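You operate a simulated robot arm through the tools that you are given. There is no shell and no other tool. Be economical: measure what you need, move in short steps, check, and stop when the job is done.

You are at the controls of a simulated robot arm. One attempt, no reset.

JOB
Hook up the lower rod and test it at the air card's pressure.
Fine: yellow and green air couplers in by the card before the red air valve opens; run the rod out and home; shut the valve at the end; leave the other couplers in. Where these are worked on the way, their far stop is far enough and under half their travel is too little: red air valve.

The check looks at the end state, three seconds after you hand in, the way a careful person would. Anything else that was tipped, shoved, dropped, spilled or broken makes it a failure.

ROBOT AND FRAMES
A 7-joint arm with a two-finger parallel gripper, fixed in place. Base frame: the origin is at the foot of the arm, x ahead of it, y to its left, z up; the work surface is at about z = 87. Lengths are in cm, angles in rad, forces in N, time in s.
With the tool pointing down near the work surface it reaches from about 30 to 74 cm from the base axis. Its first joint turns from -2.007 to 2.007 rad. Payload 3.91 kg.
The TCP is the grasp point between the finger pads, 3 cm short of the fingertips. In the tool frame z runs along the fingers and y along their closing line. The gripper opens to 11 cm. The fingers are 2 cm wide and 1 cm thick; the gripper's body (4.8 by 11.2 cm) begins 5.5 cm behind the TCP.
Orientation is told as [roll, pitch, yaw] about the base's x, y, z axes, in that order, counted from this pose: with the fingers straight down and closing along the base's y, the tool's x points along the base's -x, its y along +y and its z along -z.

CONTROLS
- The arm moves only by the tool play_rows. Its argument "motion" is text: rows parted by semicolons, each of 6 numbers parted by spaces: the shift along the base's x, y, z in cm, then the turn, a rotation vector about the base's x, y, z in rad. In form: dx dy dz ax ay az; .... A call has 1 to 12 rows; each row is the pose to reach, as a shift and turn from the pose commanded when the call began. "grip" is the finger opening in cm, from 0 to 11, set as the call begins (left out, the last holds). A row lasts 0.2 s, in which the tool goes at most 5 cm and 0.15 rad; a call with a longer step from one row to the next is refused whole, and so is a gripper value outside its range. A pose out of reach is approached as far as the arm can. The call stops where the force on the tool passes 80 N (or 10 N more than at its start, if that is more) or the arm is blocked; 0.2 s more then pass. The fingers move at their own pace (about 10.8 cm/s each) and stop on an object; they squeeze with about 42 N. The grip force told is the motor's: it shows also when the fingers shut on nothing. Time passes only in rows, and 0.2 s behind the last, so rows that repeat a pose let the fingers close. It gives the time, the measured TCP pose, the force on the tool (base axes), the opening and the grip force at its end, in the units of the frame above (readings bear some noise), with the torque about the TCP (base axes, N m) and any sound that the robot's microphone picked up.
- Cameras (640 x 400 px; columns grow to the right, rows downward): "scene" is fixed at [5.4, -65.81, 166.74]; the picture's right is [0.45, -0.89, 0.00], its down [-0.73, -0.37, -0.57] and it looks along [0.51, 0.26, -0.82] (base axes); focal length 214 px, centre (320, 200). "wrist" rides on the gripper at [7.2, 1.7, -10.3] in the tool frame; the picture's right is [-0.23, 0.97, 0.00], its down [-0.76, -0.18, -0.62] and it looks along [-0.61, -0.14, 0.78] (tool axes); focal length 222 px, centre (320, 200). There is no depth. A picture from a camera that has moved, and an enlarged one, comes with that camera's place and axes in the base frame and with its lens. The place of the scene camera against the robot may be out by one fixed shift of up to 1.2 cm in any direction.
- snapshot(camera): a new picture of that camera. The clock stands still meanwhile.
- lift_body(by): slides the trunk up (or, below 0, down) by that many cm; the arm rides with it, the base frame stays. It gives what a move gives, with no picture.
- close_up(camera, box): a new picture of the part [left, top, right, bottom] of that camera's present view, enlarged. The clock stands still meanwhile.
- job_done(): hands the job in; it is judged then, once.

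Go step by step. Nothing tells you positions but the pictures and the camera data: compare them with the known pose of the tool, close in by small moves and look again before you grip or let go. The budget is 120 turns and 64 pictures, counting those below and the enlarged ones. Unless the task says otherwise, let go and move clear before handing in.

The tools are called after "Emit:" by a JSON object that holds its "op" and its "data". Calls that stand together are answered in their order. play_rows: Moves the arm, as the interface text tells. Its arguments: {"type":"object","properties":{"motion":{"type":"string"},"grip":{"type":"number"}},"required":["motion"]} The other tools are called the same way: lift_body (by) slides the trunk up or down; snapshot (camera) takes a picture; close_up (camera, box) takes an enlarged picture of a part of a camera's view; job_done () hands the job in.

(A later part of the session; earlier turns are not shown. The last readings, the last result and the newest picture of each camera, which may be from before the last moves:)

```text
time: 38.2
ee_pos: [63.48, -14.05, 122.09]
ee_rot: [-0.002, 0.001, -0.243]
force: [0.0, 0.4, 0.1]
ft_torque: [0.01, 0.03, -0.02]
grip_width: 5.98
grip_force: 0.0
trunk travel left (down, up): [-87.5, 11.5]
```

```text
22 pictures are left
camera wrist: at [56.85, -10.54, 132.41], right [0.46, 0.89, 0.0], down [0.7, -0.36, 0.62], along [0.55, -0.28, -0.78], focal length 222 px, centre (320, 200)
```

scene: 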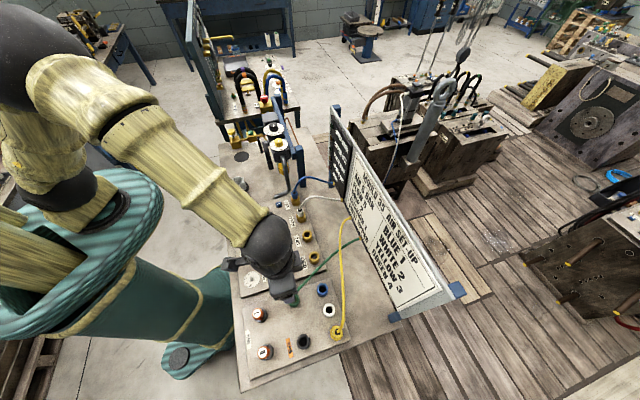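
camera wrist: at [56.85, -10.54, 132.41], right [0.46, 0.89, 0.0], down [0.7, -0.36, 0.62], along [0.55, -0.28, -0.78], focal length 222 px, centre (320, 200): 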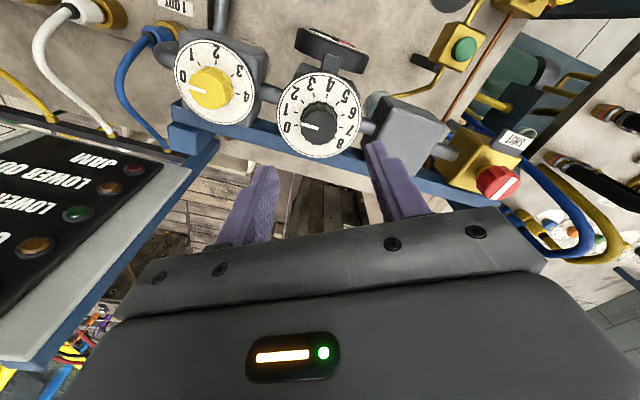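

I'm right over the black knob. I'll take a closer look at the knob and the red valve before descending.

Emit:
{"op": "close_up", "data": {"camera": "wrist", "box": [420, 90, 560, 220]}}

Emit:
{"op": "close_up", "data": {"camera": "wrist", "box": [260, 60, 380, 170]}}

```text
3.08 times, centred on (490, 155) of wrist
camera zoom: at [56.85, -10.54, 132.41], right [0.46, 0.89, 0.0], down [0.7, -0.36, 0.62], along [0.55, -0.28, -0.78], focal length 684 px, centre (-203, 338)
```

zoom: 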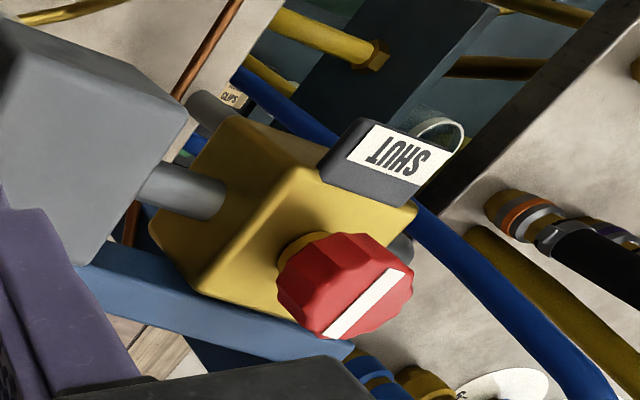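

```text
3.64 times, centred on (320, 115) of wrist
camera zoom: at [56.85, -10.54, 132.41], right [0.46, 0.89, 0.0], down [0.7, -0.36, 0.62], along [0.55, -0.28, -0.78], focal length 808 px, centre (320, 509)
```

zoom: 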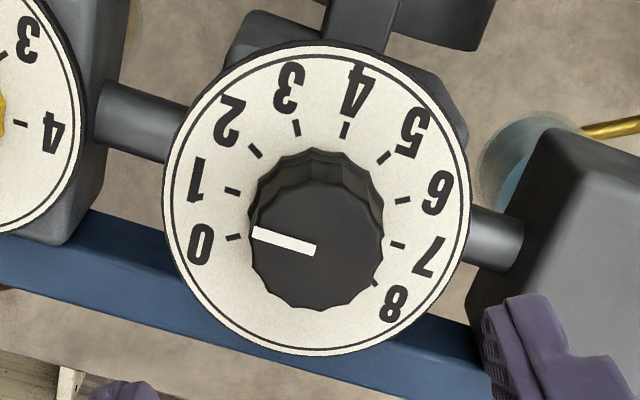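

The dial face is at z≈108.7 and the knob top at z≈111.2. The pointer reads about 1.3, so 5 needs −2.18 rad in total. Valve shows "SHUT" on a red hex knob. I'll descend and grip the regulator knob.

Emit:
{"op": "play_rows", "data": {"motion": "0 0.1 -3 0 0 0; 0 0.1 -6 0 0 0; 0 0.1 -8.5 0 0 0; 0 0.1 -9.5 0 0 0; 0 0.1 -9.5 0 0 0"}}

Emit:
{"op": "play_rows", "data": {"motion": "0 0 0 0 0 0; 0 0 0 0 0 0; 0 0 0 0 0 0", "grip": 0}}

```text
time: 39.4
ee_pos: [63.67, -14.06, 112.83]
ee_rot: [0.0, -0.007, -0.245]
force: [5.6, -0.7, 22.4]
ft_torque: [-0.07, 0.11, -0.11]
grip_width: 5.97
grip_force: 0.0
trunk travel left (down, up): [-87.5, 11.5]
```

```text
time: 40.2
ee_pos: [63.42, -14.0, 112.87]
ee_rot: [-0.002, -0.006, -0.247]
force: [3.4, -0.5, 36.2]
ft_torque: [0.07, 0.2, -0.12]
grip_width: 3.6
grip_force: 45.3
trunk travel left (down, up): [-87.5, 11.5]
```

The fingertips are pressing on the dial face. I'll open, lift 0.5 cm and grip again.

Emit:
{"op": "play_rows", "data": {"motion": "0 0 0 0 0 0; 0 0 0.7 0 0 0; 0 0 0.7 0 0 0", "grip": 5}}

Emit:
{"op": "play_rows", "data": {"motion": "0 0 0 0 0 0; 0 0 0 0 0 0; 0 0 0 0 0 0", "grip": 0}}

```text
time: 41.0
ee_pos: [63.42, -14.05, 113.06]
ee_rot: [0.002, 0.004, -0.247]
force: [0.0, 1.2, -0.1]
ft_torque: [0.03, 0.03, 0.0]
grip_width: 5.02
grip_force: 0.0
trunk travel left (down, up): [-87.5, 11.5]
```

```text
time: 41.8
ee_pos: [63.55, -14.16, 113.19]
ee_rot: [-0.001, 0.004, -0.247]
force: [-4.2, -1.0, -13.2]
ft_torque: [-0.29, -0.57, 0.02]
grip_width: 3.57
grip_force: 44.8
trunk travel left (down, up): [-87.5, 11.5]
```

Free of the dial and gripped. Turning clockwise by 1.09 rad.

Emit:
{"op": "play_rows", "data": {"motion": "0 0 0 0 0 -0.12; 0 0 0 0 0 -0.24; 0 0 0 0 0 -0.36; 0 0 0 0 0 -0.48; 0 0 0 0 0 -0.6; 0 0 0 0 0 -0.72; 0 0 0 0 0 -0.84; 0 0 0 0 0 -0.96; 0 0 0 0 0 -1.09; 0 0 0 0 0 -1.09"}}

Emit:
{"op": "close_up", "data": {"camera": "wrist", "box": [230, 60, 430, 220]}}

```text
time: 44.0
ee_pos: [63.55, -13.84, 113.21]
ee_rot: [-0.001, 0.001, -1.337]
force: [-3.0, 5.8, -24.3]
ft_torque: [0.47, 0.08, -0.04]
grip_width: 3.56
grip_force: 44.8
trunk travel left (down, up): [-87.5, 11.5]
```

```text
2.50 times, centred on (330, 140) of wrist
camera zoom: at [63.56, -6.53, 123.51], right [1.0, 0.0, 0.0], down [0.0, -0.78, 0.62], along [0.0, -0.62, -0.78], focal length 555 px, centre (295, 350)
```

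zoom: 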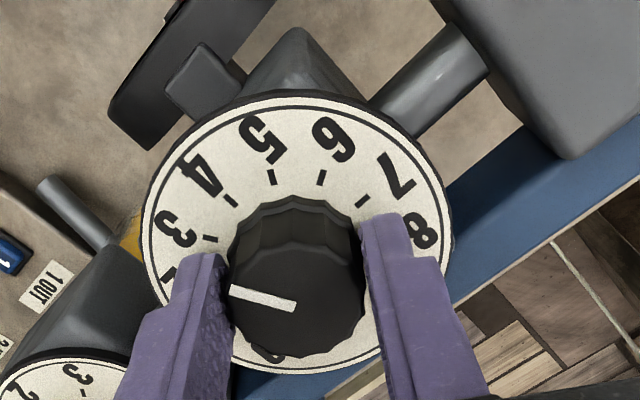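

The knob followed exactly and reads about 3.15. Releasing, swinging back and regripping for the second half.

Emit:
{"op": "play_rows", "data": {"motion": "0 0 0 0 0 0; 0 0 0 0 0 0; 0 0 0 0 0 0.14; 0 0 0 0 0 0.28; 0 0 0 0 0 0.42; 0 0 0 0 0 0.56; 0 0 0 0 0 0.7; 0 0 0 0 0 0.84; 0 0 0 0 0 0.98; 0 0 0 0 0 1.09; 0 0 0 0 0 1.09", "grip": 6}}

Emit:
{"op": "play_rows", "data": {"motion": "0 0 0 0 0 0; 0 0 0 0 0 0; 0 0 0 0 0 0", "grip": 0}}

Emit:
{"op": "play_rows", "data": {"motion": "0 0 0 0 0 -0.12; 0 0 0 0 0 -0.24; 0 0 0 0 0 -0.36; 0 0 0 0 0 -0.48; 0 0 0 0 0 -0.6; 0 0 0 0 0 -0.72; 0 0 0 0 0 -0.84; 0 0 0 0 0 -0.96; 0 0 0 0 0 -1.08; 0 0 0 0 0 -1.08"}}

Emit:
{"op": "close_up", "data": {"camera": "wrist", "box": [230, 60, 430, 220]}}

```text
time: 46.4
ee_pos: [63.61, -14.11, 113.35]
ee_rot: [0.0, 0.001, -0.244]
force: [-0.6, 0.8, -0.3]
ft_torque: [0.0, -0.05, 0.0]
grip_width: 6.0
grip_force: 0.1
trunk travel left (down, up): [-87.5, 11.5]
```

```text
time: 47.2
ee_pos: [63.6, -14.17, 113.31]
ee_rot: [-0.001, -0.001, -0.245]
force: [0.4, -1.7, 1.0]
ft_torque: [-0.06, 0.05, 0.03]
grip_width: 3.57
grip_force: 45.0
trunk travel left (down, up): [-87.5, 11.5]
```

```text
time: 49.4
ee_pos: [63.6, -14.01, 113.44]
ee_rot: [0.002, 0.0, -1.327]
force: [8.7, -2.5, 9.7]
ft_torque: [0.04, -0.21, 0.02]
grip_width: 3.55
grip_force: 45.2
trunk travel left (down, up): [-87.5, 11.5]
```

```text
2.50 times, centred on (330, 140) of wrist
camera zoom: at [63.44, -6.58, 123.68], right [1.0, 0.01, 0.0], down [0.01, -0.78, 0.62], along [0.01, -0.62, -0.78], focal length 555 px, centre (295, 350)
```

zoom: 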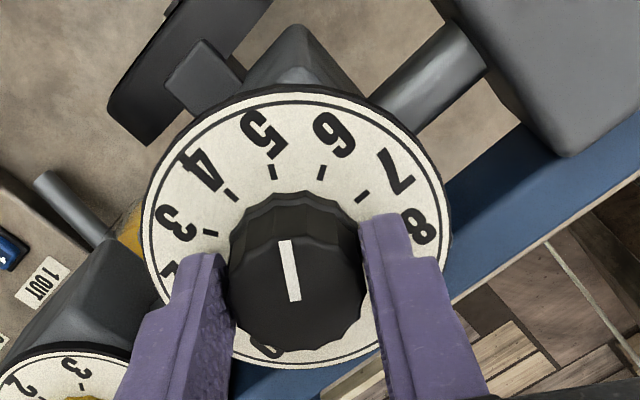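

The pointer looks near 5, perhaps slightly past, but parallax is confusing it. I'll release and put the camera straight above the knob to read it properly.

Emit:
{"op": "play_rows", "data": {"motion": "0 0 0 0 0 0; 0 0 0 0 0 0; 0 0 4 0 0 0; 0 0 7 0 0 0; 0 -3.5 9 0 0 0; 0 -7.0 9 0 0 0; 0 -7.0 9 0 0 0", "grip": 6}}

Emit:
{"op": "close_up", "data": {"camera": "wrist", "box": [240, 0, 400, 100]}}

```text
time: 51.0
ee_pos: [63.82, -21.14, 122.39]
ee_rot: [0.0, 0.0, -1.325]
force: [0.8, 0.9, -0.5]
ft_torque: [0.0, -0.02, 0.01]
grip_width: 6.0
grip_force: 0.1
trunk travel left (down, up): [-87.5, 11.5]
```

```text
4.00 times, centred on (320, 50) of wrist
camera zoom: at [63.51, -13.71, 132.69], right [1.0, 0.02, 0.0], down [0.01, -0.78, 0.62], along [0.01, -0.62, -0.78], focal length 888 px, centre (320, 800)
```

zoom: 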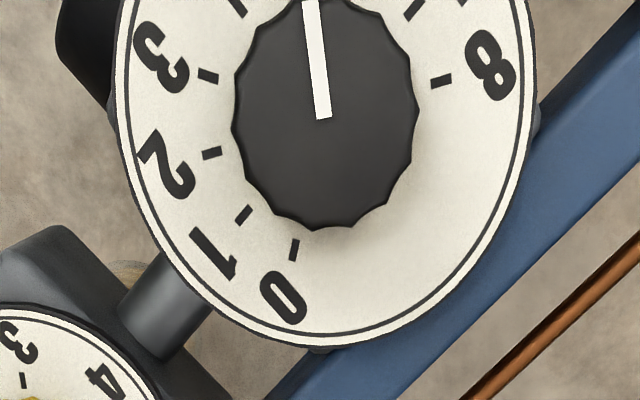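

Read straight down, the ticks are 30° apart and the pointer is about 5.2 to 5.3. I'll regrip and turn back by 0.12 rad, then re-read the same way.

Emit:
{"op": "play_rows", "data": {"motion": "0 3.5 0 0 0 0; 0 7 0 0 0 0; 0 7 -4 0 0 0; 0 7 -7 0 0 0; 0 7 -9 0 0 0; 0 7 -9 0 0 0"}}

Emit:
{"op": "play_rows", "data": {"motion": "0 0 0 0 0 0; 0 0 0 0 0 0; 0 0 0 0 0 0; 0 0 0 0 0 0.06; 0 0 0 0 0 0.12; 0 0 0 0 0 0.12; 0 0 0 0 0 0.12", "grip": 0}}

Emit:
{"op": "play_rows", "data": {"motion": "0 0 0 0 0 0; 0 0 0 0 0 0; 0 0 4 0 0 0; 0 0 7 0 0 0; 0 -3.5 9 0 0 -0.06; 0 -6.0 9 0 0 -0.12; 0 -6.0 9 0 0 -0.12", "grip": 6}}

Emit:
{"op": "close_up", "data": {"camera": "wrist", "box": [240, 0, 400, 100]}}

```text
time: 52.4
ee_pos: [63.4, -14.06, 113.23]
ee_rot: [0.0, 0.001, -1.327]
force: [0.7, -0.1, 0.5]
ft_torque: [-0.03, -0.02, -0.01]
grip_width: 6.01
grip_force: 0.0
trunk travel left (down, up): [-87.5, 11.5]
```

```text
time: 54.0
ee_pos: [63.58, -14.02, 113.25]
ee_rot: [0.001, 0.0, -1.206]
force: [4.0, 1.3, 1.7]
ft_torque: [0.13, -0.12, 0.01]
grip_width: 3.57
grip_force: 44.9
trunk travel left (down, up): [-87.5, 11.5]
```

```text
time: 55.6
ee_pos: [63.61, -19.96, 122.22]
ee_rot: [0.001, 0.0, -1.326]
force: [-0.1, -0.3, -0.5]
ft_torque: [0.01, -0.01, 0.0]
grip_width: 5.98
grip_force: 0.0
trunk travel left (down, up): [-87.5, 11.5]
```

```text
4.00 times, centred on (320, 50) of wrist
camera zoom: at [63.41, -12.62, 132.57], right [1.0, 0.02, 0.0], down [0.01, -0.78, 0.62], along [0.01, -0.62, -0.78], focal length 888 px, centre (320, 800)
```

zoom: 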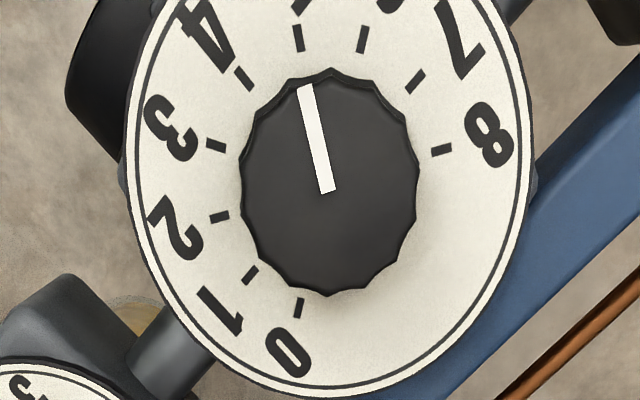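

The pointer now lines up with 5. The red valve works out at about (78.3,0.9,112.7). I'll move up and toward it to see the knob and how far I can reach.

Emit:
{"op": "play_rows", "data": {"motion": "1.5 3 2 0 0 0.13; 3 6 4 0 0 0.26; 5 9.5 5 0 0 0.4; 7.5 13 5 0 0 0.54; 9.4 15 5 0 0 0.54; 9.4 16 5 0 0 0.54"}}

Emit:
{"op": "snapshot", "data": {"camera": "wrist"}}

```text
time: 57.0
ee_pos: [72.89, -4.08, 127.27]
ee_rot: [-0.001, -0.002, -0.784]
force: [0.2, 0.5, -0.5]
ft_torque: [0.02, -0.02, -0.01]
grip_width: 5.99
grip_force: 0.0
trunk travel left (down, up): [-87.5, 11.5]
```

```text
15 pictures are left
camera wrist: at [68.86, 2.29, 137.59], right [0.85, 0.53, 0.0], down [0.41, -0.66, 0.62], along [0.33, -0.53, -0.78], focal length 222 px, centre (320, 200)
```

wrist: 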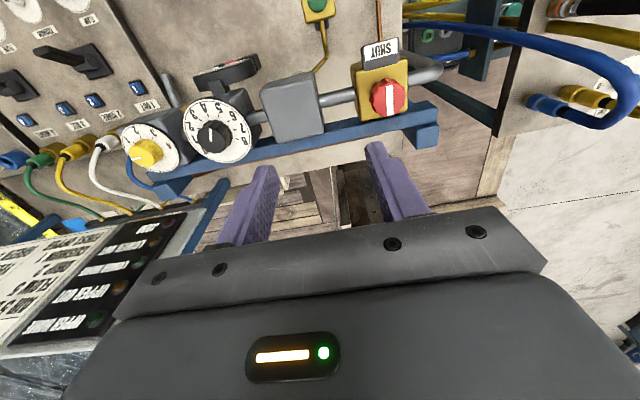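

The position is confirmed: red knob at (78.35,0.85,112.7). Enlarging it.

Emit:
{"op": "close_up", "data": {"camera": "wrist", "box": [340, 20, 450, 130]}}

```text
3.64 times, centred on (395, 75) of wrist
camera zoom: at [68.86, 2.29, 137.59], right [0.85, 0.53, 0.0], down [0.41, -0.66, 0.62], along [0.33, -0.53, -0.78], focal length 808 px, centre (47, 654)
```

zoom: 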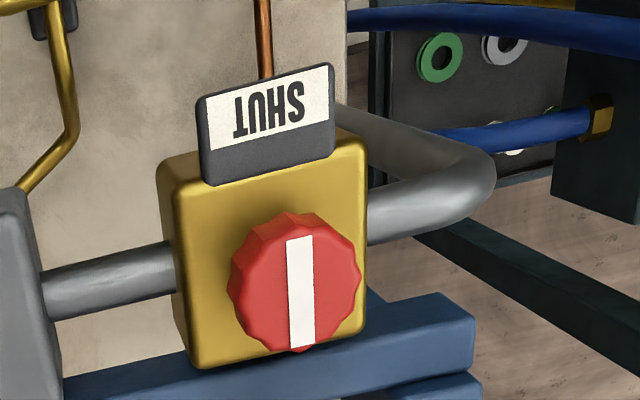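

The knob has a vertical axis and its white bar lies across the pipe. The SHUT plate sits close on the inner side. I'll keep the fingers off the plate by starting with them closing along x, and first move above the knob.

Emit:
{"op": "play_rows", "data": {"motion": "1.4 1.2 -1 0 0 -0.14; 2.7 2.5 -2 0 0 -0.28; 4 3.7 -3 0 0 -0.42; 5.45 4.95 -5 0 0 -0.56; 5.45 4.95 -7 0 0 -0.7; 5.45 4.95 -7 0 0 -0.715"}}

Emit:
{"op": "snapshot", "data": {"camera": "wrist"}}

```text
time: 58.4
ee_pos: [75.31, 1.77, 120.35]
ee_rot: [0.0, -0.001, -1.5]
force: [0.3, 0.1, -0.3]
ft_torque: [-0.01, -0.03, 0.02]
grip_width: 6.02
grip_force: 0.0
out of reach, approached as far as the arm can: row 2, 3, 4, 5, 6
trunk travel left (down, up): [-87.5, 11.5]
```

```text
13 pictures are left
camera wrist: at [76.48, 9.19, 130.67], right [0.99, -0.16, 0.0], down [-0.12, -0.77, 0.62], along [-0.1, -0.62, -0.78], focal length 222 px, centre (320, 200)
```

wrist: 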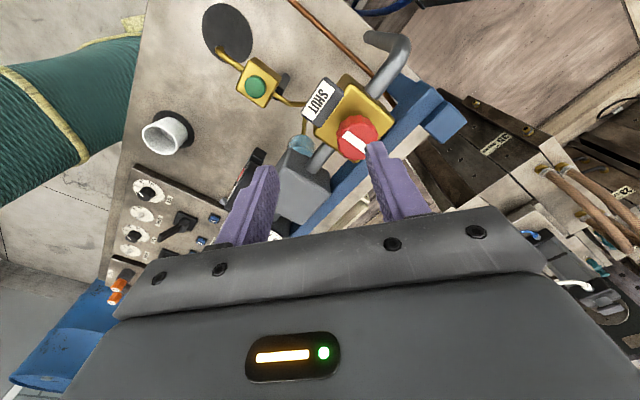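

At this height the arm tops out at 75.3 cm of reach, 3 cm short. To see whether the trunk can help, I'll probe how the reach changes with height.

Emit:
{"op": "play_rows", "data": {"motion": "0 0 3 0 0 0; 0 0 6 0 0 0; 0 0 6 0 0 0; 1 0 6 0 0 0; 2 0 6 0 0 0; 3 0 6 0 0 0; 3 0 6 0 0 0"}}

```text
time: 60.0
ee_pos: [74.34, 2.34, 125.46]
ee_rot: [0.0, -0.001, -1.502]
force: [-0.1, 0.8, -0.1]
ft_torque: [0.03, 0.03, -0.01]
grip_width: 5.99
grip_force: 0.2
out of reach, approached as far as the arm can: row 1, 2, 3, 4, 5, 6, 7
trunk travel left (down, up): [-87.5, 11.5]
```

Reach falls with height, so the shoulder is below the wrist and raising the trunk helps. I'll raise it 6.5 cm and also tilt the fingers slightly outward. First a retreat, to get a clean commanded pose.

Emit:
{"op": "lift_body", "data": {"by": 6.5}}

Emit:
{"op": "play_rows", "data": {"motion": "-3 0 0 0 0 0; -7 0 0 0 -0.07 0; -9 0 0 0 -0.14 0; -9 0 0 0 -0.14 0; -9 0 0 0 -0.14 0"}}

```text
time: 61.0
ee_pos: [74.38, 2.41, 131.99]
ee_rot: [0.0, -0.002, -1.5]
force: [0.6, 0.0, 0.1]
ft_torque: [-0.02, 0.05, -0.02]
grip_width: 6.0
grip_force: 0.0
trunk travel left (down, up): [-94.0, 5.0]
```

```text
time: 62.2
ee_pos: [76.06, 2.58, 135.04]
ee_rot: [0.139, -0.011, -1.501]
force: [0.5, 0.5, 0.0]
ft_torque: [-0.04, 0.02, 0.03]
grip_width: 6.0
grip_force: 0.0
out of reach, approached as far as the arm can: row 1, 2, 3, 4, 5
trunk travel left (down, up): [-94.0, 5.0]
```

The commanded pose sits further out than the measured one. I'll keep retreating until the arm tracks again.

Emit:
{"op": "play_rows", "data": {"motion": "-4 -1 -3 0 0 0; -8 -2 -5 0 0 0; -8 -2 -5 0 0 0; -8 -2 -5 0 0 0"}}

```text
refused: row 1 steps farther than a row can; nothing moved
```

That step was slightly too long; shortening it.

Emit:
{"op": "play_rows", "data": {"motion": "-4 0 -2 0 0 0; -8 0 -4 0 0 0; -8 0 -4 0 0 0; -8 0 -4 0 0 0"}}

```text
time: 63.2
ee_pos: [76.55, 3.18, 133.38]
ee_rot: [0.139, -0.011, -1.502]
force: [0.3, -0.8, 0.1]
ft_torque: [0.01, -0.01, 0.0]
grip_width: 6.01
grip_force: 0.1
out of reach, approached as far as the arm can: row 1, 2, 3, 4
trunk travel left (down, up): [-94.0, 5.0]
```

It moves only slowly, as if stuck near full extension. I'll give it a retreat with more time and watch the trend.

Emit:
{"op": "play_rows", "data": {"motion": "-4 -1.5 2 0 0 0; -8 -3 4 0 0 0; -12 -4.5 6 0 0 0; -15 -6 7 0 0 0; -15 -6 7 0 0 0; -15 -6 7 0 0 0; -15 -6 7 0 0 0; -15 -6 7 0 0 0; -15 -6 7 0 0 0; -15 -6 7 0 0 0"}}

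```text
time: 65.4
ee_pos: [72.18, -2.95, 145.26]
ee_rot: [0.136, -0.008, -1.5]
force: [0.5, -0.6, 0.0]
ft_torque: [-0.01, -0.02, 0.03]
grip_width: 6.02
grip_force: 0.2
out of reach, approached as far as the arm can: row 1, 2, 3, 4, 5, 6, 7, 8, 9, 10
trunk travel left (down, up): [-94.0, 5.0]
```

It slides along a sphere, as if fully stretched with a wrist joint at its limit, since yaw −1.5 here is further than I've used before. I'll turn the yaw back, which may free it.

Emit:
{"op": "play_rows", "data": {"motion": "0 0 0 0 0 0.12; 0 0 0 0 0 0.24; 0 0 0 0 0 0.36; 0 0 0 0 0 0.48; 0 0 0 0 0 0.6; 0 0 0 0 0 0.72; 0 0 0 0 0 0.84; 0 0 0 0 0 0.84; 0 0 0 0 0 0.84"}}

```text
time: 67.4
ee_pos: [71.54, -2.95, 144.88]
ee_rot: [0.139, -0.009, -0.66]
force: [0.0, 0.0, -0.8]
ft_torque: [0.01, 0.02, -0.03]
grip_width: 6.01
grip_force: 0.0
out of reach, approached as far as the arm can: row 7, 8, 9
trunk travel left (down, up): [-94.0, 5.0]
```

Moving again, and commands now start from the actual pose. Retreating inward.

Emit:
{"op": "play_rows", "data": {"motion": "-3 0 -2 0 0 0; -6 0 -4 0 0 0; -9 0 -6 0 0 0; -9 0 -6 0 0 0; -9 0 -6 0 0 0"}}

```text
time: 68.6
ee_pos: [72.14, -3.7, 142.85]
ee_rot: [0.14, -0.01, -0.66]
force: [0.3, -0.2, 0.4]
ft_torque: [0.0, 0.02, 0.01]
grip_width: 5.99
grip_force: 0.0
out of reach, approached as far as the arm can: row 1, 2, 3, 4, 5
trunk travel left (down, up): [-94.0, 5.0]
```

Inward commands do nothing at full stretch. Moving straight down should bend the elbow in its natural direction, and there's clear space below.

Emit:
{"op": "play_rows", "data": {"motion": "0 0 -4 0 0 0; 0 0 -8 0 0 0; 0 0 -12 0 0 0; -2 0 -15 0 0 0; -5 0 -15 0 0 0; -8 0 -15 0 0 0; -8 0 -15 0 0 0"}}

```text
time: 70.2
ee_pos: [75.96, -5.05, 130.44]
ee_rot: [0.137, -0.007, -0.662]
force: [-0.7, -0.1, -0.1]
ft_torque: [0.02, 0.0, 0.03]
grip_width: 5.98
grip_force: 0.0
out of reach, approached as far as the arm can: row 1, 2, 3, 4, 5, 6, 7
trunk travel left (down, up): [-94.0, 5.0]
```

It still follows the sphere. The elbow may be pinned just past straight, so I'll push outward to the true maximum, then step down from there so it can bend the right way.

Emit:
{"op": "play_rows", "data": {"motion": "3 0 0 0 0 0; 5 0 0 0 0 0; 5 0 0 0 0 0; 4 0 -4.5 0 0 0; 1 0 -8 0 0 0; -3 0 -9 0 0 0; -6 0 -9 0 0 0; -6 0 -9 0 0 0"}}

```text
time: 72.0
ee_pos: [77.16, -6.41, 122.02]
ee_rot: [0.138, -0.009, -0.662]
force: [-0.3, -0.4, 0.2]
ft_torque: [0.0, -0.02, -0.03]
grip_width: 5.98
grip_force: 0.0
out of reach, approached as far as the arm can: row 1, 2, 3, 4, 5, 6, 7, 8
trunk travel left (down, up): [-94.0, 5.0]
```

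Still on the sphere, at radius 77.4. A scene picture will show the arm's posture.

Emit:
{"op": "snapshot", "data": {"camera": "scene"}}

```text
12 pictures are left
```

scene: 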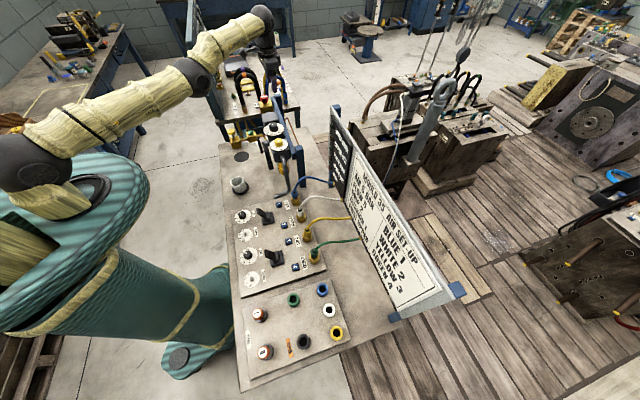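

The arm is dead straight with its elbow up and to the left, so it should fold when the hand moves right, down and in. I'll first rise along the sphere, then swing to the right and inward.

Emit:
{"op": "play_rows", "data": {"motion": "0 0 4 0 0 0; -1 0 8 0 0 0; -2 -4 8 0 0 0; -3 -8.5 8 0 0 0; -5 -13 8 0 0 0; -8 -17 8 0 0 0; -11 -20 7 0 0 0; -14 -23 6 0 0 0; -17 -26 5 0 0 0; -20 -28 4 0 0 0; -20 -28 4 0 0 0; -20 -28 4 0 0 0"}}

```text
time: 74.6
ee_pos: [57.03, -34.11, 126.24]
ee_rot: [0.141, -0.012, -0.66]
force: [-0.6, -0.8, -0.1]
ft_torque: [-0.01, 0.01, 0.0]
grip_width: 6.01
grip_force: 0.0
trunk travel left (down, up): [-94.0, 5.0]
```

Free again, and no row was flagged. From here I'll stay inside the reach: tilt the fingers outward by 0.25 rad so the wrist stays well short, and come back above the red knob.

Emit:
{"op": "play_rows", "data": {"motion": "2.3 3.9 0.5 -0.018 -0.020 0.033; 4.6 7.8 1 -0.036 -0.040 0.065; 6.9 11.6 1.5 -0.054 -0.061 0.098; 9.2 15.5 2 -0.072 -0.081 0.131; 11.5 19.4 2 -0.091 -0.101 0.163; 13.8 23.3 2 -0.109 -0.121 0.196; 16.1 27.2 2 -0.127 -0.142 0.229; 18.4 31 1 -0.145 -0.162 0.261; 20.7 34.95 0 -0.163 -0.182 0.294; 20.7 34.95 -1.5 -0.163 -0.182 0.294; 20.7 34.95 -1.5 -0.163 -0.182 0.294"}}

Emit:
{"op": "snapshot", "data": {"camera": "wrist"}}

```text
time: 77.0
ee_pos: [77.75, 0.79, 124.67]
ee_rot: [0.086, -0.249, -0.357]
force: [0.2, 0.2, -0.5]
ft_torque: [-0.01, -0.01, 0.01]
grip_width: 6.0
grip_force: 0.1
trunk travel left (down, up): [-94.0, 5.0]
```

```text
11 pictures are left
camera wrist: at [69.02, 4.96, 133.05], right [0.53, 0.84, 0.14], down [0.47, -0.42, 0.77], along [0.71, -0.34, -0.62], focal length 222 px, centre (320, 200)
```

wrist: 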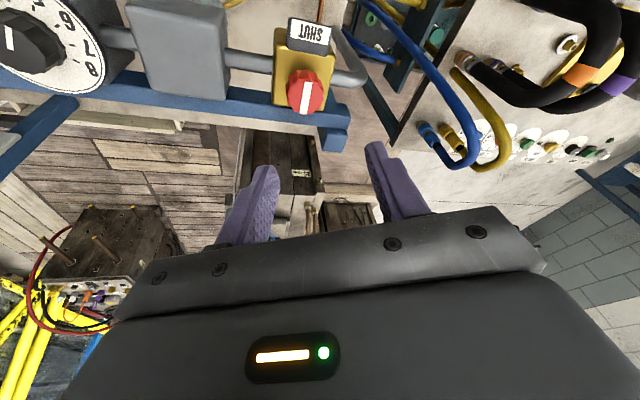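

In reach, with the knob at about (78.2,0.95). A close look at the knob and plate clearance before going down.

Emit:
{"op": "close_up", "data": {"camera": "wrist", "box": [250, 0, 370, 130]}}

```text
3.08 times, centred on (310, 65) of wrist
camera zoom: at [69.02, 4.96, 133.05], right [0.53, 0.84, 0.14], down [0.47, -0.42, 0.77], along [0.71, -0.34, -0.62], focal length 684 px, centre (351, 615)
```

zoom: 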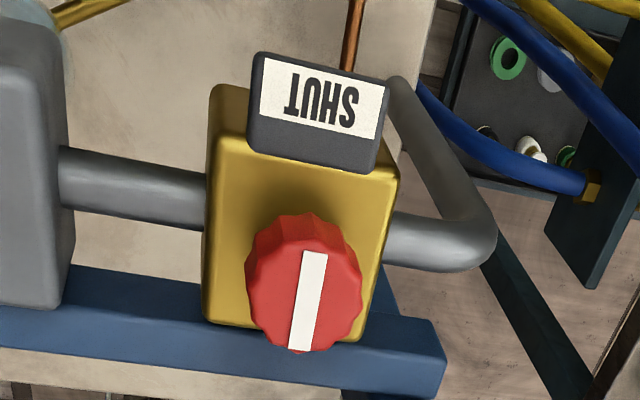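

There's room with the fingers between azimuth 45° and 80°. I'll turn to the start angle, descend over the red knob and grip.

Emit:
{"op": "play_rows", "data": {"motion": "-0.08 0.36 -2 0 0 -0.13; -0.08 0.36 -4 0 0 -0.26; -0.08 0.36 -6 0 0 -0.4; -0.08 0.36 -8 0 0 -0.4; -0.08 0.36 -9.5 0 0 -0.4; -0.08 0.36 -10.3 0 0 -0.4; -0.08 0.36 -10.3 0 0 -0.4", "grip": 5}}

Emit:
{"op": "close_up", "data": {"camera": "wrist", "box": [220, 80, 440, 230]}}

```text
time: 78.6
ee_pos: [77.71, 1.03, 114.48]
ee_rot: [0.085, -0.25, -0.759]
force: [0.2, 0.0, -0.1]
ft_torque: [-0.02, 0.01, 0.01]
grip_width: 5.0
grip_force: 0.1
trunk travel left (down, up): [-94.0, 5.0]
```

```text
2.67 times, centred on (330, 155) of wrist
camera zoom: at [71.24, 8.24, 122.77], right [0.81, 0.57, 0.14], down [0.27, -0.57, 0.77], along [0.52, -0.59, -0.62], focal length 592 px, centre (293, 320)
```

zoom: 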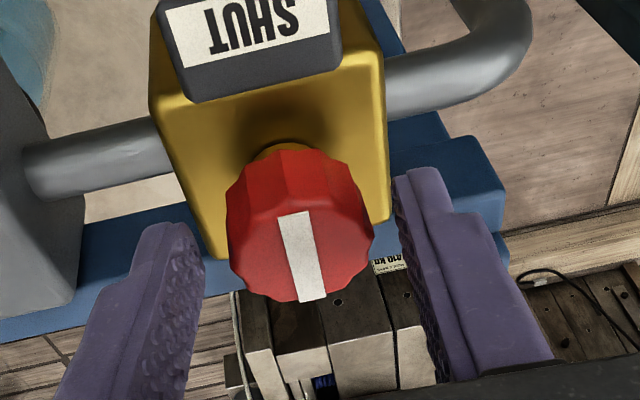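

Well placed. Half a centimetre deeper, then grip and try counter-clockwise by a small amount.

Emit:
{"op": "play_rows", "data": {"motion": "0.12 0 -0.5 0 0 0; 0.12 0 -0.5 0 0 0"}}

Emit:
{"op": "play_rows", "data": {"motion": "0 0 0 0 0 0; 0 0 0 0 0 0; 0 0 0 0 0 0", "grip": 0}}

Emit:
{"op": "play_rows", "data": {"motion": "0 -0.05 0 0 0 0.08; -0.03 -0.1 0 0 0 0.16; -0.03 -0.15 0 0 0 0.24; -0.03 -0.15 0 0 0 0.24"}}

```text
time: 79.2
ee_pos: [77.8, 1.18, 113.97]
ee_rot: [0.084, -0.25, -0.76]
force: [0.3, -0.4, 0.6]
ft_torque: [-0.01, 0.0, 0.0]
grip_width: 5.03
grip_force: 0.0
trunk travel left (down, up): [-94.0, 5.0]
```

```text
time: 80.0
ee_pos: [77.76, 1.13, 114.05]
ee_rot: [0.086, -0.247, -0.76]
force: [0.4, -0.1, 0.7]
ft_torque: [-0.52, 0.65, -0.01]
grip_width: 3.51
grip_force: 45.2
trunk travel left (down, up): [-94.0, 5.0]
```

```text
time: 81.0
ee_pos: [77.63, 0.85, 114.02]
ee_rot: [0.083, -0.246, -0.518]
force: [-5.1, -3.5, -0.4]
ft_torque: [-0.8, 0.67, -0.01]
grip_width: 3.49
grip_force: 45.7
trunk travel left (down, up): [-94.0, 5.0]
```

It turns freely with no torque, so counter-clockwise is right. Finishing this stroke.

Emit:
{"op": "play_rows", "data": {"motion": "-0.02 -0.06 0 0 0 0.1; -0.03 -0.12 0 0 0 0.2; -0.03 -0.19 0 0 0 0.3; -0.03 -0.23 0 0 0 0.36; -0.03 -0.23 0 0 0 0.36"}}

Emit:
{"op": "close_up", "data": {"camera": "wrist", "box": [220, 60, 440, 220]}}

```text
time: 82.2
ee_pos: [77.69, 0.65, 113.89]
ee_rot: [0.085, -0.247, -0.159]
force: [-2.5, -5.0, -1.1]
ft_torque: [-0.93, 0.38, -0.01]
grip_width: 3.51
grip_force: 45.1
trunk travel left (down, up): [-94.0, 5.0]
```

```text
2.50 times, centred on (330, 140) of wrist
camera zoom: at [68.33, 2.92, 122.31], right [0.35, 0.93, 0.14], down [0.55, -0.32, 0.77], along [0.76, -0.2, -0.62], focal length 555 px, centre (295, 350)
```

zoom: 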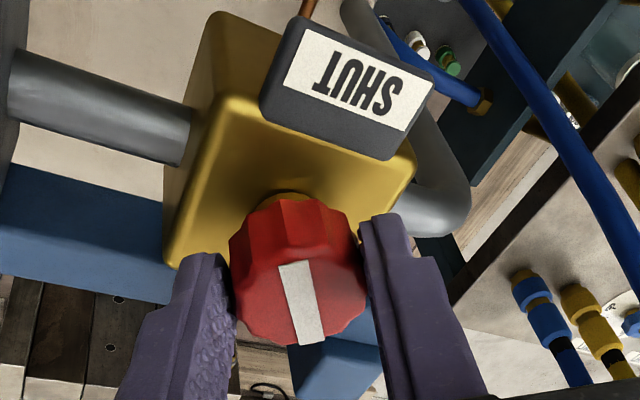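

The knob followed; the plate still says SHUT. Regripping for a second stroke.

Emit:
{"op": "play_rows", "data": {"motion": "0 0 0 0 0 0; 0 0 0 0 0 0; 0 0 2.5 0 0 0; 0 0.1 3 0 0 -0.14; 0.03 0.2 3 0 0 -0.28; 0.05 0.3 3 0 0 -0.42; 0.06 0.38 3 0 0 -0.56; 0.06 0.38 3 0 0 -0.6; 0.06 0.38 0 0 0 -0.6; 0.06 0.38 0 0 0 -0.6", "grip": 4.6}}

Emit:
{"op": "play_rows", "data": {"motion": "0 0 0 0 0 0; 0 0 0 0 0 0; 0 0 0 0 0 0", "grip": 0}}

Emit:
{"op": "play_rows", "data": {"motion": "0 -0.06 0 0 0 0.1; -0.03 -0.13 0 0 0 0.2; -0.04 -0.19 0 0 0 0.3; -0.05 -0.25 0 0 0 0.4; -0.06 -0.32 0 0 0 0.5; -0.06 -0.38 0 0 0 0.6; -0.06 -0.38 0 0 0 0.6"}}

Emit:
{"op": "close_up", "data": {"camera": "wrist", "box": [220, 60, 440, 220]}}

```text
time: 84.4
ee_pos: [77.76, 1.18, 114.01]
ee_rot: [0.088, -0.247, -0.758]
force: [0.6, -0.2, -0.1]
ft_torque: [0.01, 0.01, -0.01]
grip_width: 4.62
grip_force: 0.1
trunk travel left (down, up): [-94.0, 5.0]
```

```text
time: 85.2
ee_pos: [77.72, 1.11, 114.02]
ee_rot: [0.085, -0.249, -0.758]
force: [-3.5, -1.8, 1.4]
ft_torque: [-0.53, 0.91, 0.0]
grip_width: 3.5
grip_force: 45.0
trunk travel left (down, up): [-94.0, 5.0]
```

```text
time: 86.8
ee_pos: [77.86, 0.69, 113.96]
ee_rot: [0.085, -0.245, -0.157]
force: [-4.1, -5.4, -2.5]
ft_torque: [-0.91, 0.31, -0.03]
grip_width: 3.5
grip_force: 44.8
trunk travel left (down, up): [-94.0, 5.0]
```

```text
2.50 times, centred on (330, 140) of wrist
camera zoom: at [68.31, 2.93, 122.32], right [0.35, 0.93, 0.14], down [0.55, -0.32, 0.77], along [0.76, -0.2, -0.62], focal length 555 px, centre (295, 350)
```

zoom: 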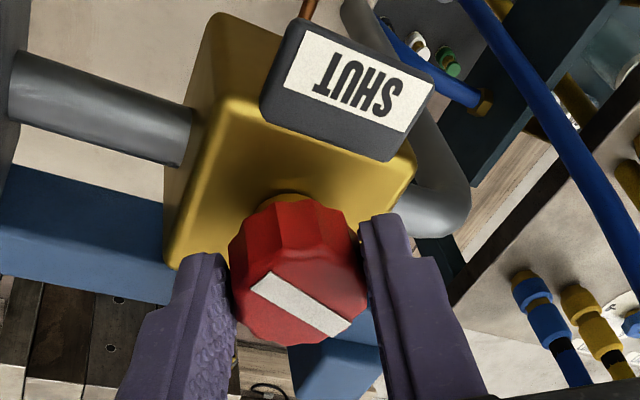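

Now turned 1.2 rad in total, still free. SHUT looks like a fixed mark for the bar. A third stroke, until the stop.

Emit:
{"op": "play_rows", "data": {"motion": "0 0 0 0 0 0; 0 0 0 0 0 0; 0 0 2.5 0 0 0; 0 0.1 3 0 0 -0.14; 0.03 0.2 3 0 0 -0.28; 0.05 0.3 3 0 0 -0.42; 0.06 0.38 3 0 0 -0.56; 0.06 0.38 3 0 0 -0.6; 0.06 0.38 0 0 0 -0.6; 0.06 0.38 0 0 0 -0.6", "grip": 4.6}}

Emit:
{"op": "play_rows", "data": {"motion": "0 0 0 0 0 0; 0 0 0 0 0 0; 0 0 0 0 0 0", "grip": 0}}

Emit:
{"op": "play_rows", "data": {"motion": "0 -0.06 0 0 0 0.1; -0.03 -0.13 0 0 0 0.2; -0.04 -0.19 0 0 0 0.3; -0.05 -0.24 0 0 0 0.38; -0.05 -0.24 0 0 0 0.38"}}

```text
time: 89.0
ee_pos: [77.66, 1.01, 113.87]
ee_rot: [0.088, -0.247, -0.762]
force: [-0.2, -0.3, 0.4]
ft_torque: [-0.01, -0.02, 0.0]
grip_width: 4.61
grip_force: 0.0
trunk travel left (down, up): [-94.0, 5.0]
```

```text
time: 89.8
ee_pos: [77.82, 0.97, 113.76]
ee_rot: [0.085, -0.249, -0.761]
force: [0.5, 0.4, 2.2]
ft_torque: [-0.36, 0.83, -0.01]
grip_width: 3.52
grip_force: 45.3
trunk travel left (down, up): [-94.0, 5.0]
```

```text
time: 91.0
ee_pos: [77.6, 0.81, 113.94]
ee_rot: [0.086, -0.247, -0.378]
force: [-2.0, -3.7, -0.5]
ft_torque: [-0.81, 0.02, -0.32]
grip_width: 3.52
grip_force: 45.3
trunk travel left (down, up): [-94.0, 5.0]
```

A torque has now appeared at about 1.57 rad: the far stop. A touch more, then release, rise and look.

Emit:
{"op": "play_rows", "data": {"motion": "0 -0.03 0 0 0 0.05; 0 -0.05 0 0 0 0.09; 0 -0.05 0 0 0 0.09"}}

Emit:
{"op": "play_rows", "data": {"motion": "0 0 0 0 0 0; 0 0 0 0 0 0; 0 0 3 0 0 0; 0 0 6 0 0 0; -1 0 10 0 0 0; -1 0 10 0 0 0", "grip": 4.8}}

Emit:
{"op": "snapshot", "data": {"camera": "wrist"}}

```text
time: 91.8
ee_pos: [77.64, 0.73, 113.86]
ee_rot: [0.084, -0.247, -0.291]
force: [-5.0, -4.5, -2.1]
ft_torque: [-0.6, 0.92, -0.78]
grip_width: 3.52
grip_force: 45.0
trunk travel left (down, up): [-94.0, 5.0]
```

```text
time: 93.2
ee_pos: [76.86, 0.55, 123.82]
ee_rot: [0.085, -0.246, -0.29]
force: [0.6, 0.0, 1.6]
ft_torque: [0.02, 0.0, 0.03]
grip_width: 4.8
grip_force: 0.1
trunk travel left (down, up): [-94.0, 5.0]
```

```text
6 pictures are left
camera wrist: at [67.93, 4.1, 132.22], right [0.47, 0.87, 0.14], down [0.5, -0.39, 0.77], along [0.73, -0.29, -0.62], focal length 222 px, centre (320, 200)
```

wrist: 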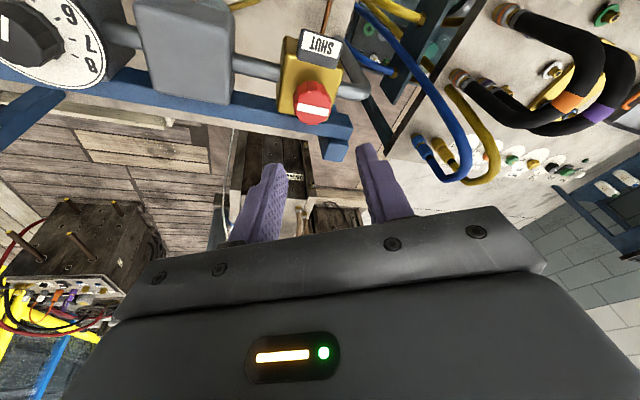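

The valve is open: the bar lies along the pipe. Next come the rod's controls. The blue squares marked 3 and 4 look like push buttons, with a lever beside them. I'll go back, straighten the tool and look at the panel.

Emit:
{"op": "play_rows", "data": {"motion": "-3.8 -3.1 0.4 0.006 0.025 -0.05; -7.6 -6.2 0.8 0.0125 0.05 -0.1; -11.4 -9.3 1.2 0.019 0.075 -0.15; -15.2 -12.4 1.6 0.025 0.1 -0.2; -19 -15.5 2 0.031 0.125 -0.25; -22.8 -18.6 2.4 0.0375 0.15 -0.3; -26.6 -21.7 2.8 0.044 0.175 -0.35; -30.4 -24.8 3.2 0.05 0.2 -0.4; -34.2 -27.9 3.6 0.056 0.225 -0.45; -38 -31 4 0.0625 0.25 -0.5; -38 -31 4 0.0625 0.25 -0.5", "grip": 0}}

Emit:
{"op": "play_rows", "data": {"motion": "-2.4 -2 -3 0 0 0; -4.8 -4 -6 0 0 0; -7.2 -6 -9 0 0 0; -9.6 -8 -12 0 0 0; -11.9 -9.5 -14 0 0 0; -11.9 -9.5 -14 0 0 0"}}

Emit:
{"op": "snapshot", "data": {"camera": "wrist"}}

```text
time: 95.6
ee_pos: [38.72, -30.22, 127.95]
ee_rot: [0.012, -0.002, -0.784]
force: [0.0, 0.6, 0.1]
ft_torque: [-0.01, 0.04, -0.02]
grip_width: 0.0
grip_force: 37.9
trunk travel left (down, up): [-94.0, 5.0]
```

```text
time: 97.0
ee_pos: [26.81, -39.58, 113.78]
ee_rot: [0.012, -0.003, -0.782]
force: [0.2, 0.1, 0.1]
ft_torque: [-0.01, 0.02, 0.01]
grip_width: 0.0
grip_force: 37.3
trunk travel left (down, up): [-94.0, 5.0]
```

```text
5 pictures are left
camera wrist: at [22.73, -33.32, 124.18], right [0.85, 0.53, 0.01], down [0.41, -0.67, 0.62], along [0.34, -0.52, -0.78], focal length 222 px, centre (320, 200)
```

wrist: 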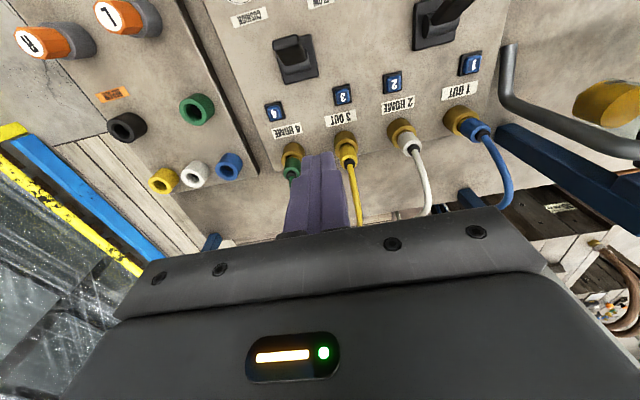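

Button 3 is at about (30.1,-38.4) and button 4 at about (23,-45.4), both with tops near z=90. With the fingers closed I'll go above button 3 and press gently.

Emit:
{"op": "play_rows", "data": {"motion": "1.5 0.6 -4 0 0 0; 3.3 1.2 -8 0 0 0; 3.3 1.2 -12 0 0 0; 3.3 1.2 -16 0 0 0; 3.3 1.2 -19 0 0 0; 3.3 1.2 -19 0 0 0"}}

Emit:
{"op": "play_rows", "data": {"motion": "0 0 -0.4 0 0 0; 0 0 -0.8 0 0 0; 0 0 -1.2 0 0 0; 0 0 -1.6 0 0 0; 0 0 -1.6 0 0 0"}}

```text
time: 98.4
ee_pos: [30.08, -38.37, 94.93]
ee_rot: [0.014, -0.004, -0.783]
force: [-0.3, 0.4, -0.2]
ft_torque: [0.01, 0.03, 0.0]
grip_width: 0.0
grip_force: 38.0
trunk travel left (down, up): [-94.0, 5.0]
```

```text
time: 99.6
ee_pos: [30.08, -38.58, 93.38]
ee_rot: [0.011, -0.003, -0.785]
force: [-0.3, -0.5, 0.2]
ft_torque: [0.01, 0.04, -0.03]
grip_width: 0.0
grip_force: 38.2
trunk travel left (down, up): [-94.0, 5.0]
```

Emit:
{"op": "play_rows", "data": {"motion": "0 0 -0.3 0 0 0; 0 0 -0.6 0 0 0; 0 0 -0.9 0 0 0; 0 0 -1.2 0 0 0; 0 0 -1.2 0 0 0"}}

```text
time: 100.8
ee_pos: [30.1, -38.55, 92.29]
ee_rot: [0.012, -0.004, -0.781]
force: [1.6, 1.3, 1.2]
ft_torque: [0.06, -0.02, -0.01]
grip_width: 0.02
grip_force: 38.0
trunk travel left (down, up): [-94.0, 5.0]
heard: click
```

A click, so it is a real push button. I'll lift off, wait a moment and look at the lamps and the rod.

Emit:
{"op": "play_rows", "data": {"motion": "0 0 1.5 0 0 0; 0 0 3 0 0 0; 0 0 6 0 0 0; 0 0 6 0 0 0; 0 0 6 0 0 0; 0 0 6 0 0 0; 0 0 6 0 0 0; 0 0 6 0 0 0; 0 0 6 0 0 0; 0 0 6 0 0 0; 0 0 6 0 0 0; 0 0 6 0 0 0"}}

Emit:
{"op": "close_up", "data": {"camera": "scene", "box": [230, 90, 420, 290]}}

```text
time: 103.4
ee_pos: [30.01, -38.54, 98.09]
ee_rot: [0.012, -0.004, -0.784]
force: [0.2, -0.8, 0.0]
ft_torque: [-0.01, 0.02, -0.01]
grip_width: 0.02
grip_force: 38.0
trunk travel left (down, up): [-94.0, 5.0]
```

```text
2.00 times, centred on (325, 190) of scene
camera zoom: at [5.4, -65.81, 166.74], right [0.45, -0.89, 0.0], down [-0.73, -0.37, -0.57], along [0.51, 0.26, -0.82], focal length 429 px, centre (310, 220)
```

zoom: 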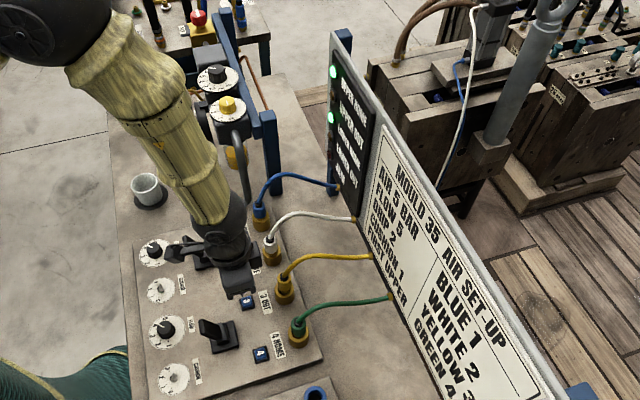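

The lamps UPPER HOME and LOWER HOME are lit, so the rod has not run out. The button may only release that port's coupler, which would leave the lever as the rod control. I'll rise and check the couplers and the lever.

Emit:
{"op": "play_rows", "data": {"motion": "-1.2 -0.4 4 0 0 0; -2.4 -0.8 8 0 0 0; -3.2 -1.2 12 0 0 0; -3.2 -1.2 15.7 0 0 0; -3.2 -1.2 15.7 0 0 0"}}

Emit:
{"op": "close_up", "data": {"camera": "wrist", "box": [240, 10, 480, 190]}}

```text
time: 104.6
ee_pos: [27.06, -39.95, 113.68]
ee_rot: [0.012, -0.002, -0.784]
force: [0.9, -0.9, -1.2]
ft_torque: [-0.02, -0.02, -0.03]
grip_width: 0.02
grip_force: 38.0
trunk travel left (down, up): [-94.0, 5.0]
```

```text
2.22 times, centred on (360, 100) of wrist
camera zoom: at [22.9, -33.66, 124.1], right [0.85, 0.53, 0.01], down [0.41, -0.67, 0.62], along [0.34, -0.52, -0.78], focal length 494 px, centre (231, 422)
```

zoom: 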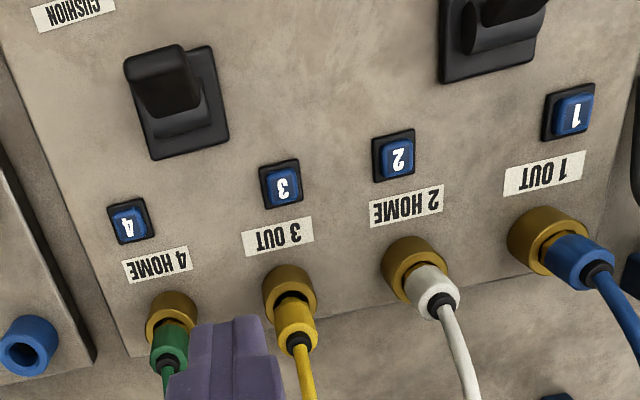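

The yellow coupler still looks in, level with green. The lever leans away from the ports with its tip at about (21.1,-36.7,95). I'll throw it toward the ports with closed fingers from behind; if the rod runs out, that also proves the hookup.

Emit:
{"op": "play_rows", "data": {"motion": "-4 2.7 0 0 0 0; -8.1 5.5 0 0 0 0; -8.1 5.5 -4.5 0 0 0; -8.1 5.5 -9 0 0 0; -8.1 5.5 -13.5 0 0 0; -8.1 5.5 -18 0 0 0; -8.1 5.5 -18.5 0 0 0; -8.1 5.5 -18.5 0 0 0"}}

Emit:
{"op": "play_rows", "data": {"motion": "0.5 -0.5 0 0 0 0; 1 -1 0 0 0 0; 1.4 -1.4 0 0 0 0; 1.8 -1.8 0 0 0 0; 2.2 -2.2 0 0 0 0; 2.2 -2.2 0 0 0 0"}}

```text
time: 106.4
ee_pos: [18.7, -34.26, 95.34]
ee_rot: [0.012, -0.004, -0.783]
force: [-1.2, 0.5, -0.1]
ft_torque: [-0.03, -0.03, 0.02]
grip_width: 0.0
grip_force: 37.6
trunk travel left (down, up): [-94.0, 5.0]
```

```text
time: 107.8
ee_pos: [21.0, -36.26, 95.46]
ee_rot: [0.012, -0.005, -0.784]
force: [-0.9, 0.8, 0.9]
ft_torque: [0.0, -0.02, -0.02]
grip_width: 0.02
grip_force: 37.4
trunk travel left (down, up): [-94.0, 5.0]
```

Emit:
{"op": "play_rows", "data": {"motion": "0.35 -0.35 0 0 0 0; 0.7 -0.7 0 0 0 0; 1.05 -1.05 0 0 0 0; 1.4 -1.4 0 0 0 0; 1.6 -1.6 0 0 0 0; 1.6 -1.6 0 0 0 0"}}

```text
time: 109.2
ee_pos: [22.23, -37.65, 95.34]
ee_rot: [0.014, 0.002, -0.783]
force: [-13.7, 15.5, 0.9]
ft_torque: [0.47, 0.39, -0.03]
grip_width: 0.0
grip_force: 37.7
trunk travel left (down, up): [-94.0, 5.0]
```

About 20 N now: either the stop or the detent. A little further.

Emit:
{"op": "play_rows", "data": {"motion": "0.2 -0.2 0 0 0 0; 0.4 -0.4 0 0 0 0; 0.4 -0.4 0 0 0 0; 0.4 -0.4 0 0 0 0; 0.4 -0.4 0 0 0 0; 0.4 -0.4 0 0 0 0"}}

```text
time: 110.6
ee_pos: [22.34, -37.69, 95.54]
ee_rot: [0.017, 0.009, -0.783]
force: [-31.2, 22.7, 3.2]
ft_torque: [0.74, 0.88, -0.08]
grip_width: 0.0
grip_force: 37.7
trunk travel left (down, up): [-94.0, 5.0]
```

That's the lever's far stop. Backing off, giving the rod time, then checking the lamps.

Emit:
{"op": "play_rows", "data": {"motion": "-0.7 0.7 0 0 0 0; -2 2 0 0 0 0; -2 2 3 0 0 0; -2 2 7 0 0 0; -2 2 11 0 0 0; -2 2 11 0 0 0; -2 2 11 0 0 0; -2 2 11 0 0 0; -2 2 11 0 0 0; -2 2 11 0 0 0; -2 2 11 0 0 0; -2 2 11 0 0 0"}}

Emit:
{"op": "close_up", "data": {"camera": "scene", "box": [240, 110, 400, 280]}}

```text
time: 113.2
ee_pos: [21.01, -36.31, 106.42]
ee_rot: [0.012, -0.004, -0.782]
force: [-0.5, 0.5, -0.9]
ft_torque: [-0.01, 0.04, 0.01]
grip_width: 0.0
grip_force: 38.0
trunk travel left (down, up): [-94.0, 5.0]
```

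```text
2.35 times, centred on (320, 195) of scene
camera zoom: at [5.4, -65.81, 166.74], right [0.45, -0.89, 0.0], down [-0.73, -0.37, -0.57], along [0.51, 0.26, -0.82], focal length 505 px, centre (320, 212)
```

zoom: 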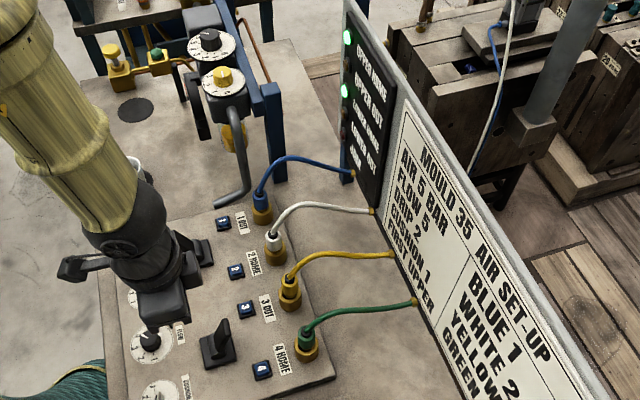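

Lamps 1 and 3 (UPPER HOME, LOWER HOME) are lit, so the air is on, but the rod did not leave home although the lever stayed over. Either button 3 unlatched yellow or the button is needed as well. I'll grip yellow and feel whether it is still latched.

Emit:
{"op": "play_rows", "data": {"motion": "3.5 -2 2 0 0 0; 7 -4 2 0 0 0; 10.6 -6 2 0 0 0; 14.1 -8 2 0 0 0; 14.1 -8 -2 0 0 0; 14.1 -8 -6 0 0 0; 14.1 -8 -9 0 0 0; 14.1 -8 -11.1 0 0 0; 14.1 -8 -11.1 0 0 0", "grip": 6}}

Emit:
{"op": "play_rows", "data": {"motion": "0 0 0 0 0 0; 0 0 0 0 0 0; 0 0 0 0 0 0; 0 0 0.15 0 0 0; 0 0 0.3 0 0 0; 0 0 0.3 0 0 0", "grip": 0}}

```text
time: 115.2
ee_pos: [34.98, -44.46, 95.46]
ee_rot: [0.012, -0.004, -0.783]
force: [-0.1, 0.2, 0.1]
ft_torque: [-0.02, 0.03, 0.0]
grip_width: 5.98
grip_force: 0.0
trunk travel left (down, up): [-94.0, 5.0]
```

```text
time: 116.6
ee_pos: [35.04, -44.34, 95.66]
ee_rot: [0.014, -0.004, -0.783]
force: [-0.1, -0.3, 0.4]
ft_torque: [0.02, -0.01, -0.01]
grip_width: 2.46
grip_force: 42.0
trunk travel left (down, up): [-94.0, 5.0]
```

No resistance: yellow is loose, so button 3 is that port's coupler release. The proper fix is to shut the air, put the lever back home, reseat yellow, reopen the valve and run the test. I'll lower yellow back, let go, and return to the valve.

Emit:
{"op": "play_rows", "data": {"motion": "0 0 -0.3 0 0 0; 0 0 -0.3 0 0 0"}}

Emit:
{"op": "play_rows", "data": {"motion": "0 0 0 0 0 0; 0 0 0 0 0 0; 0 0 4 0 0 0; 0 0 8.5 0 0 0; 0 0 13 0 0 0; 0 0 17.5 0 0 0; 0 0 22 0 0 0; 0.5 0.5 26.5 0 0 0; 3.5 3.7 28 0 0 0; 6.8 7.2 29 0 0 0; 10.1 10.7 30 0 0 0; 10.1 10.7 30 0 0 0", "grip": 6}}

Emit:
{"op": "play_rows", "data": {"motion": "3.3 3.5 1 0 0 0; 6.6 7 2 0 0 0; 9.9 10.5 2 0 0 0; 12.7 13.5 2 -0.008 -0.031 0.053; 15.5 16.5 1.5 -0.016 -0.062 0.107; 18.4 19.5 1 -0.024 -0.092 0.16; 21.2 22.5 0.5 -0.032 -0.123 0.213; 24 25.5 0.2 -0.04 -0.154 0.266; 26.9 28.5 0 -0.048 -0.185 0.32; 29.7 31.5 -0.4 -0.056 -0.215 0.373; 32.6 34.4 -0.8 -0.064 -0.246 0.426; 32.6 34.4 -0.8 -0.064 -0.246 0.426"}}

```text
time: 117.2
ee_pos: [35.11, -44.29, 95.35]
ee_rot: [0.012, -0.003, -0.782]
force: [0.0, -0.4, 2.0]
ft_torque: [-0.06, 0.04, -0.03]
grip_width: 2.42
grip_force: 41.4
trunk travel left (down, up): [-94.0, 5.0]
```

```text
time: 119.8
ee_pos: [45.29, -33.84, 125.26]
ee_rot: [0.013, -0.003, -0.784]
force: [0.3, 0.9, -0.9]
ft_torque: [0.03, -0.02, 0.01]
grip_width: 5.99
grip_force: 0.1
trunk travel left (down, up): [-94.0, 5.0]
```

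```text
time: 122.4
ee_pos: [77.7, 0.93, 124.72]
ee_rot: [0.09, -0.242, -0.363]
force: [0.1, -0.4, 0.1]
ft_torque: [0.0, -0.02, -0.01]
grip_width: 6.01
grip_force: 0.0
trunk travel left (down, up): [-94.0, 5.0]
```

At the same pose as before, over the valve. I'll descend at the stroke-end angle and turn clockwise.

Emit:
{"op": "play_rows", "data": {"motion": "-0.05 -0.08 -2 0 0 0.1; -0.05 -0.08 -4 0 0 0.2; -0.05 -0.08 -7 0 0 0.2; -0.05 -0.08 -9 0 0 0.2; -0.05 -0.08 -10 0 0 0.2; -0.05 -0.08 -10.65 0 0 0.2; -0.05 -0.08 -10.65 0 0 0.2", "grip": 4.7}}

Emit:
{"op": "play_rows", "data": {"motion": "0 0 0 0 0 0; 0 0 0 0 0 0; 0 0 0 0 0 0", "grip": 0}}

Emit:
{"op": "play_rows", "data": {"motion": "0 0.06 0 0 0 -0.1; 0.02 0.13 0 0 0 -0.2; 0.03 0.19 0 0 0 -0.3; 0.04 0.25 0 0 0 -0.4; 0.06 0.32 0 0 0 -0.5; 0.06 0.38 0 0 0 -0.6; 0.06 0.38 0 0 0 -0.6"}}

```text
time: 124.0
ee_pos: [77.83, 0.71, 113.9]
ee_rot: [0.093, -0.243, -0.165]
force: [0.4, 0.4, -0.3]
ft_torque: [0.0, -0.03, -0.04]
grip_width: 4.67
grip_force: 0.1
trunk travel left (down, up): [-94.0, 5.0]
```

```text
time: 124.8
ee_pos: [77.72, 0.52, 113.79]
ee_rot: [0.089, -0.242, -0.165]
force: [-0.8, -5.0, -1.2]
ft_torque: [-1.02, 0.02, -0.05]
grip_width: 3.54
grip_force: 45.6
trunk travel left (down, up): [-94.0, 5.0]
```

```text
time: 126.4
ee_pos: [77.72, 0.99, 113.81]
ee_rot: [0.093, -0.243, -0.767]
force: [0.2, -2.1, 2.7]
ft_torque: [-0.37, 0.55, -0.01]
grip_width: 3.54
grip_force: 45.2
trunk travel left (down, up): [-94.0, 5.0]
```

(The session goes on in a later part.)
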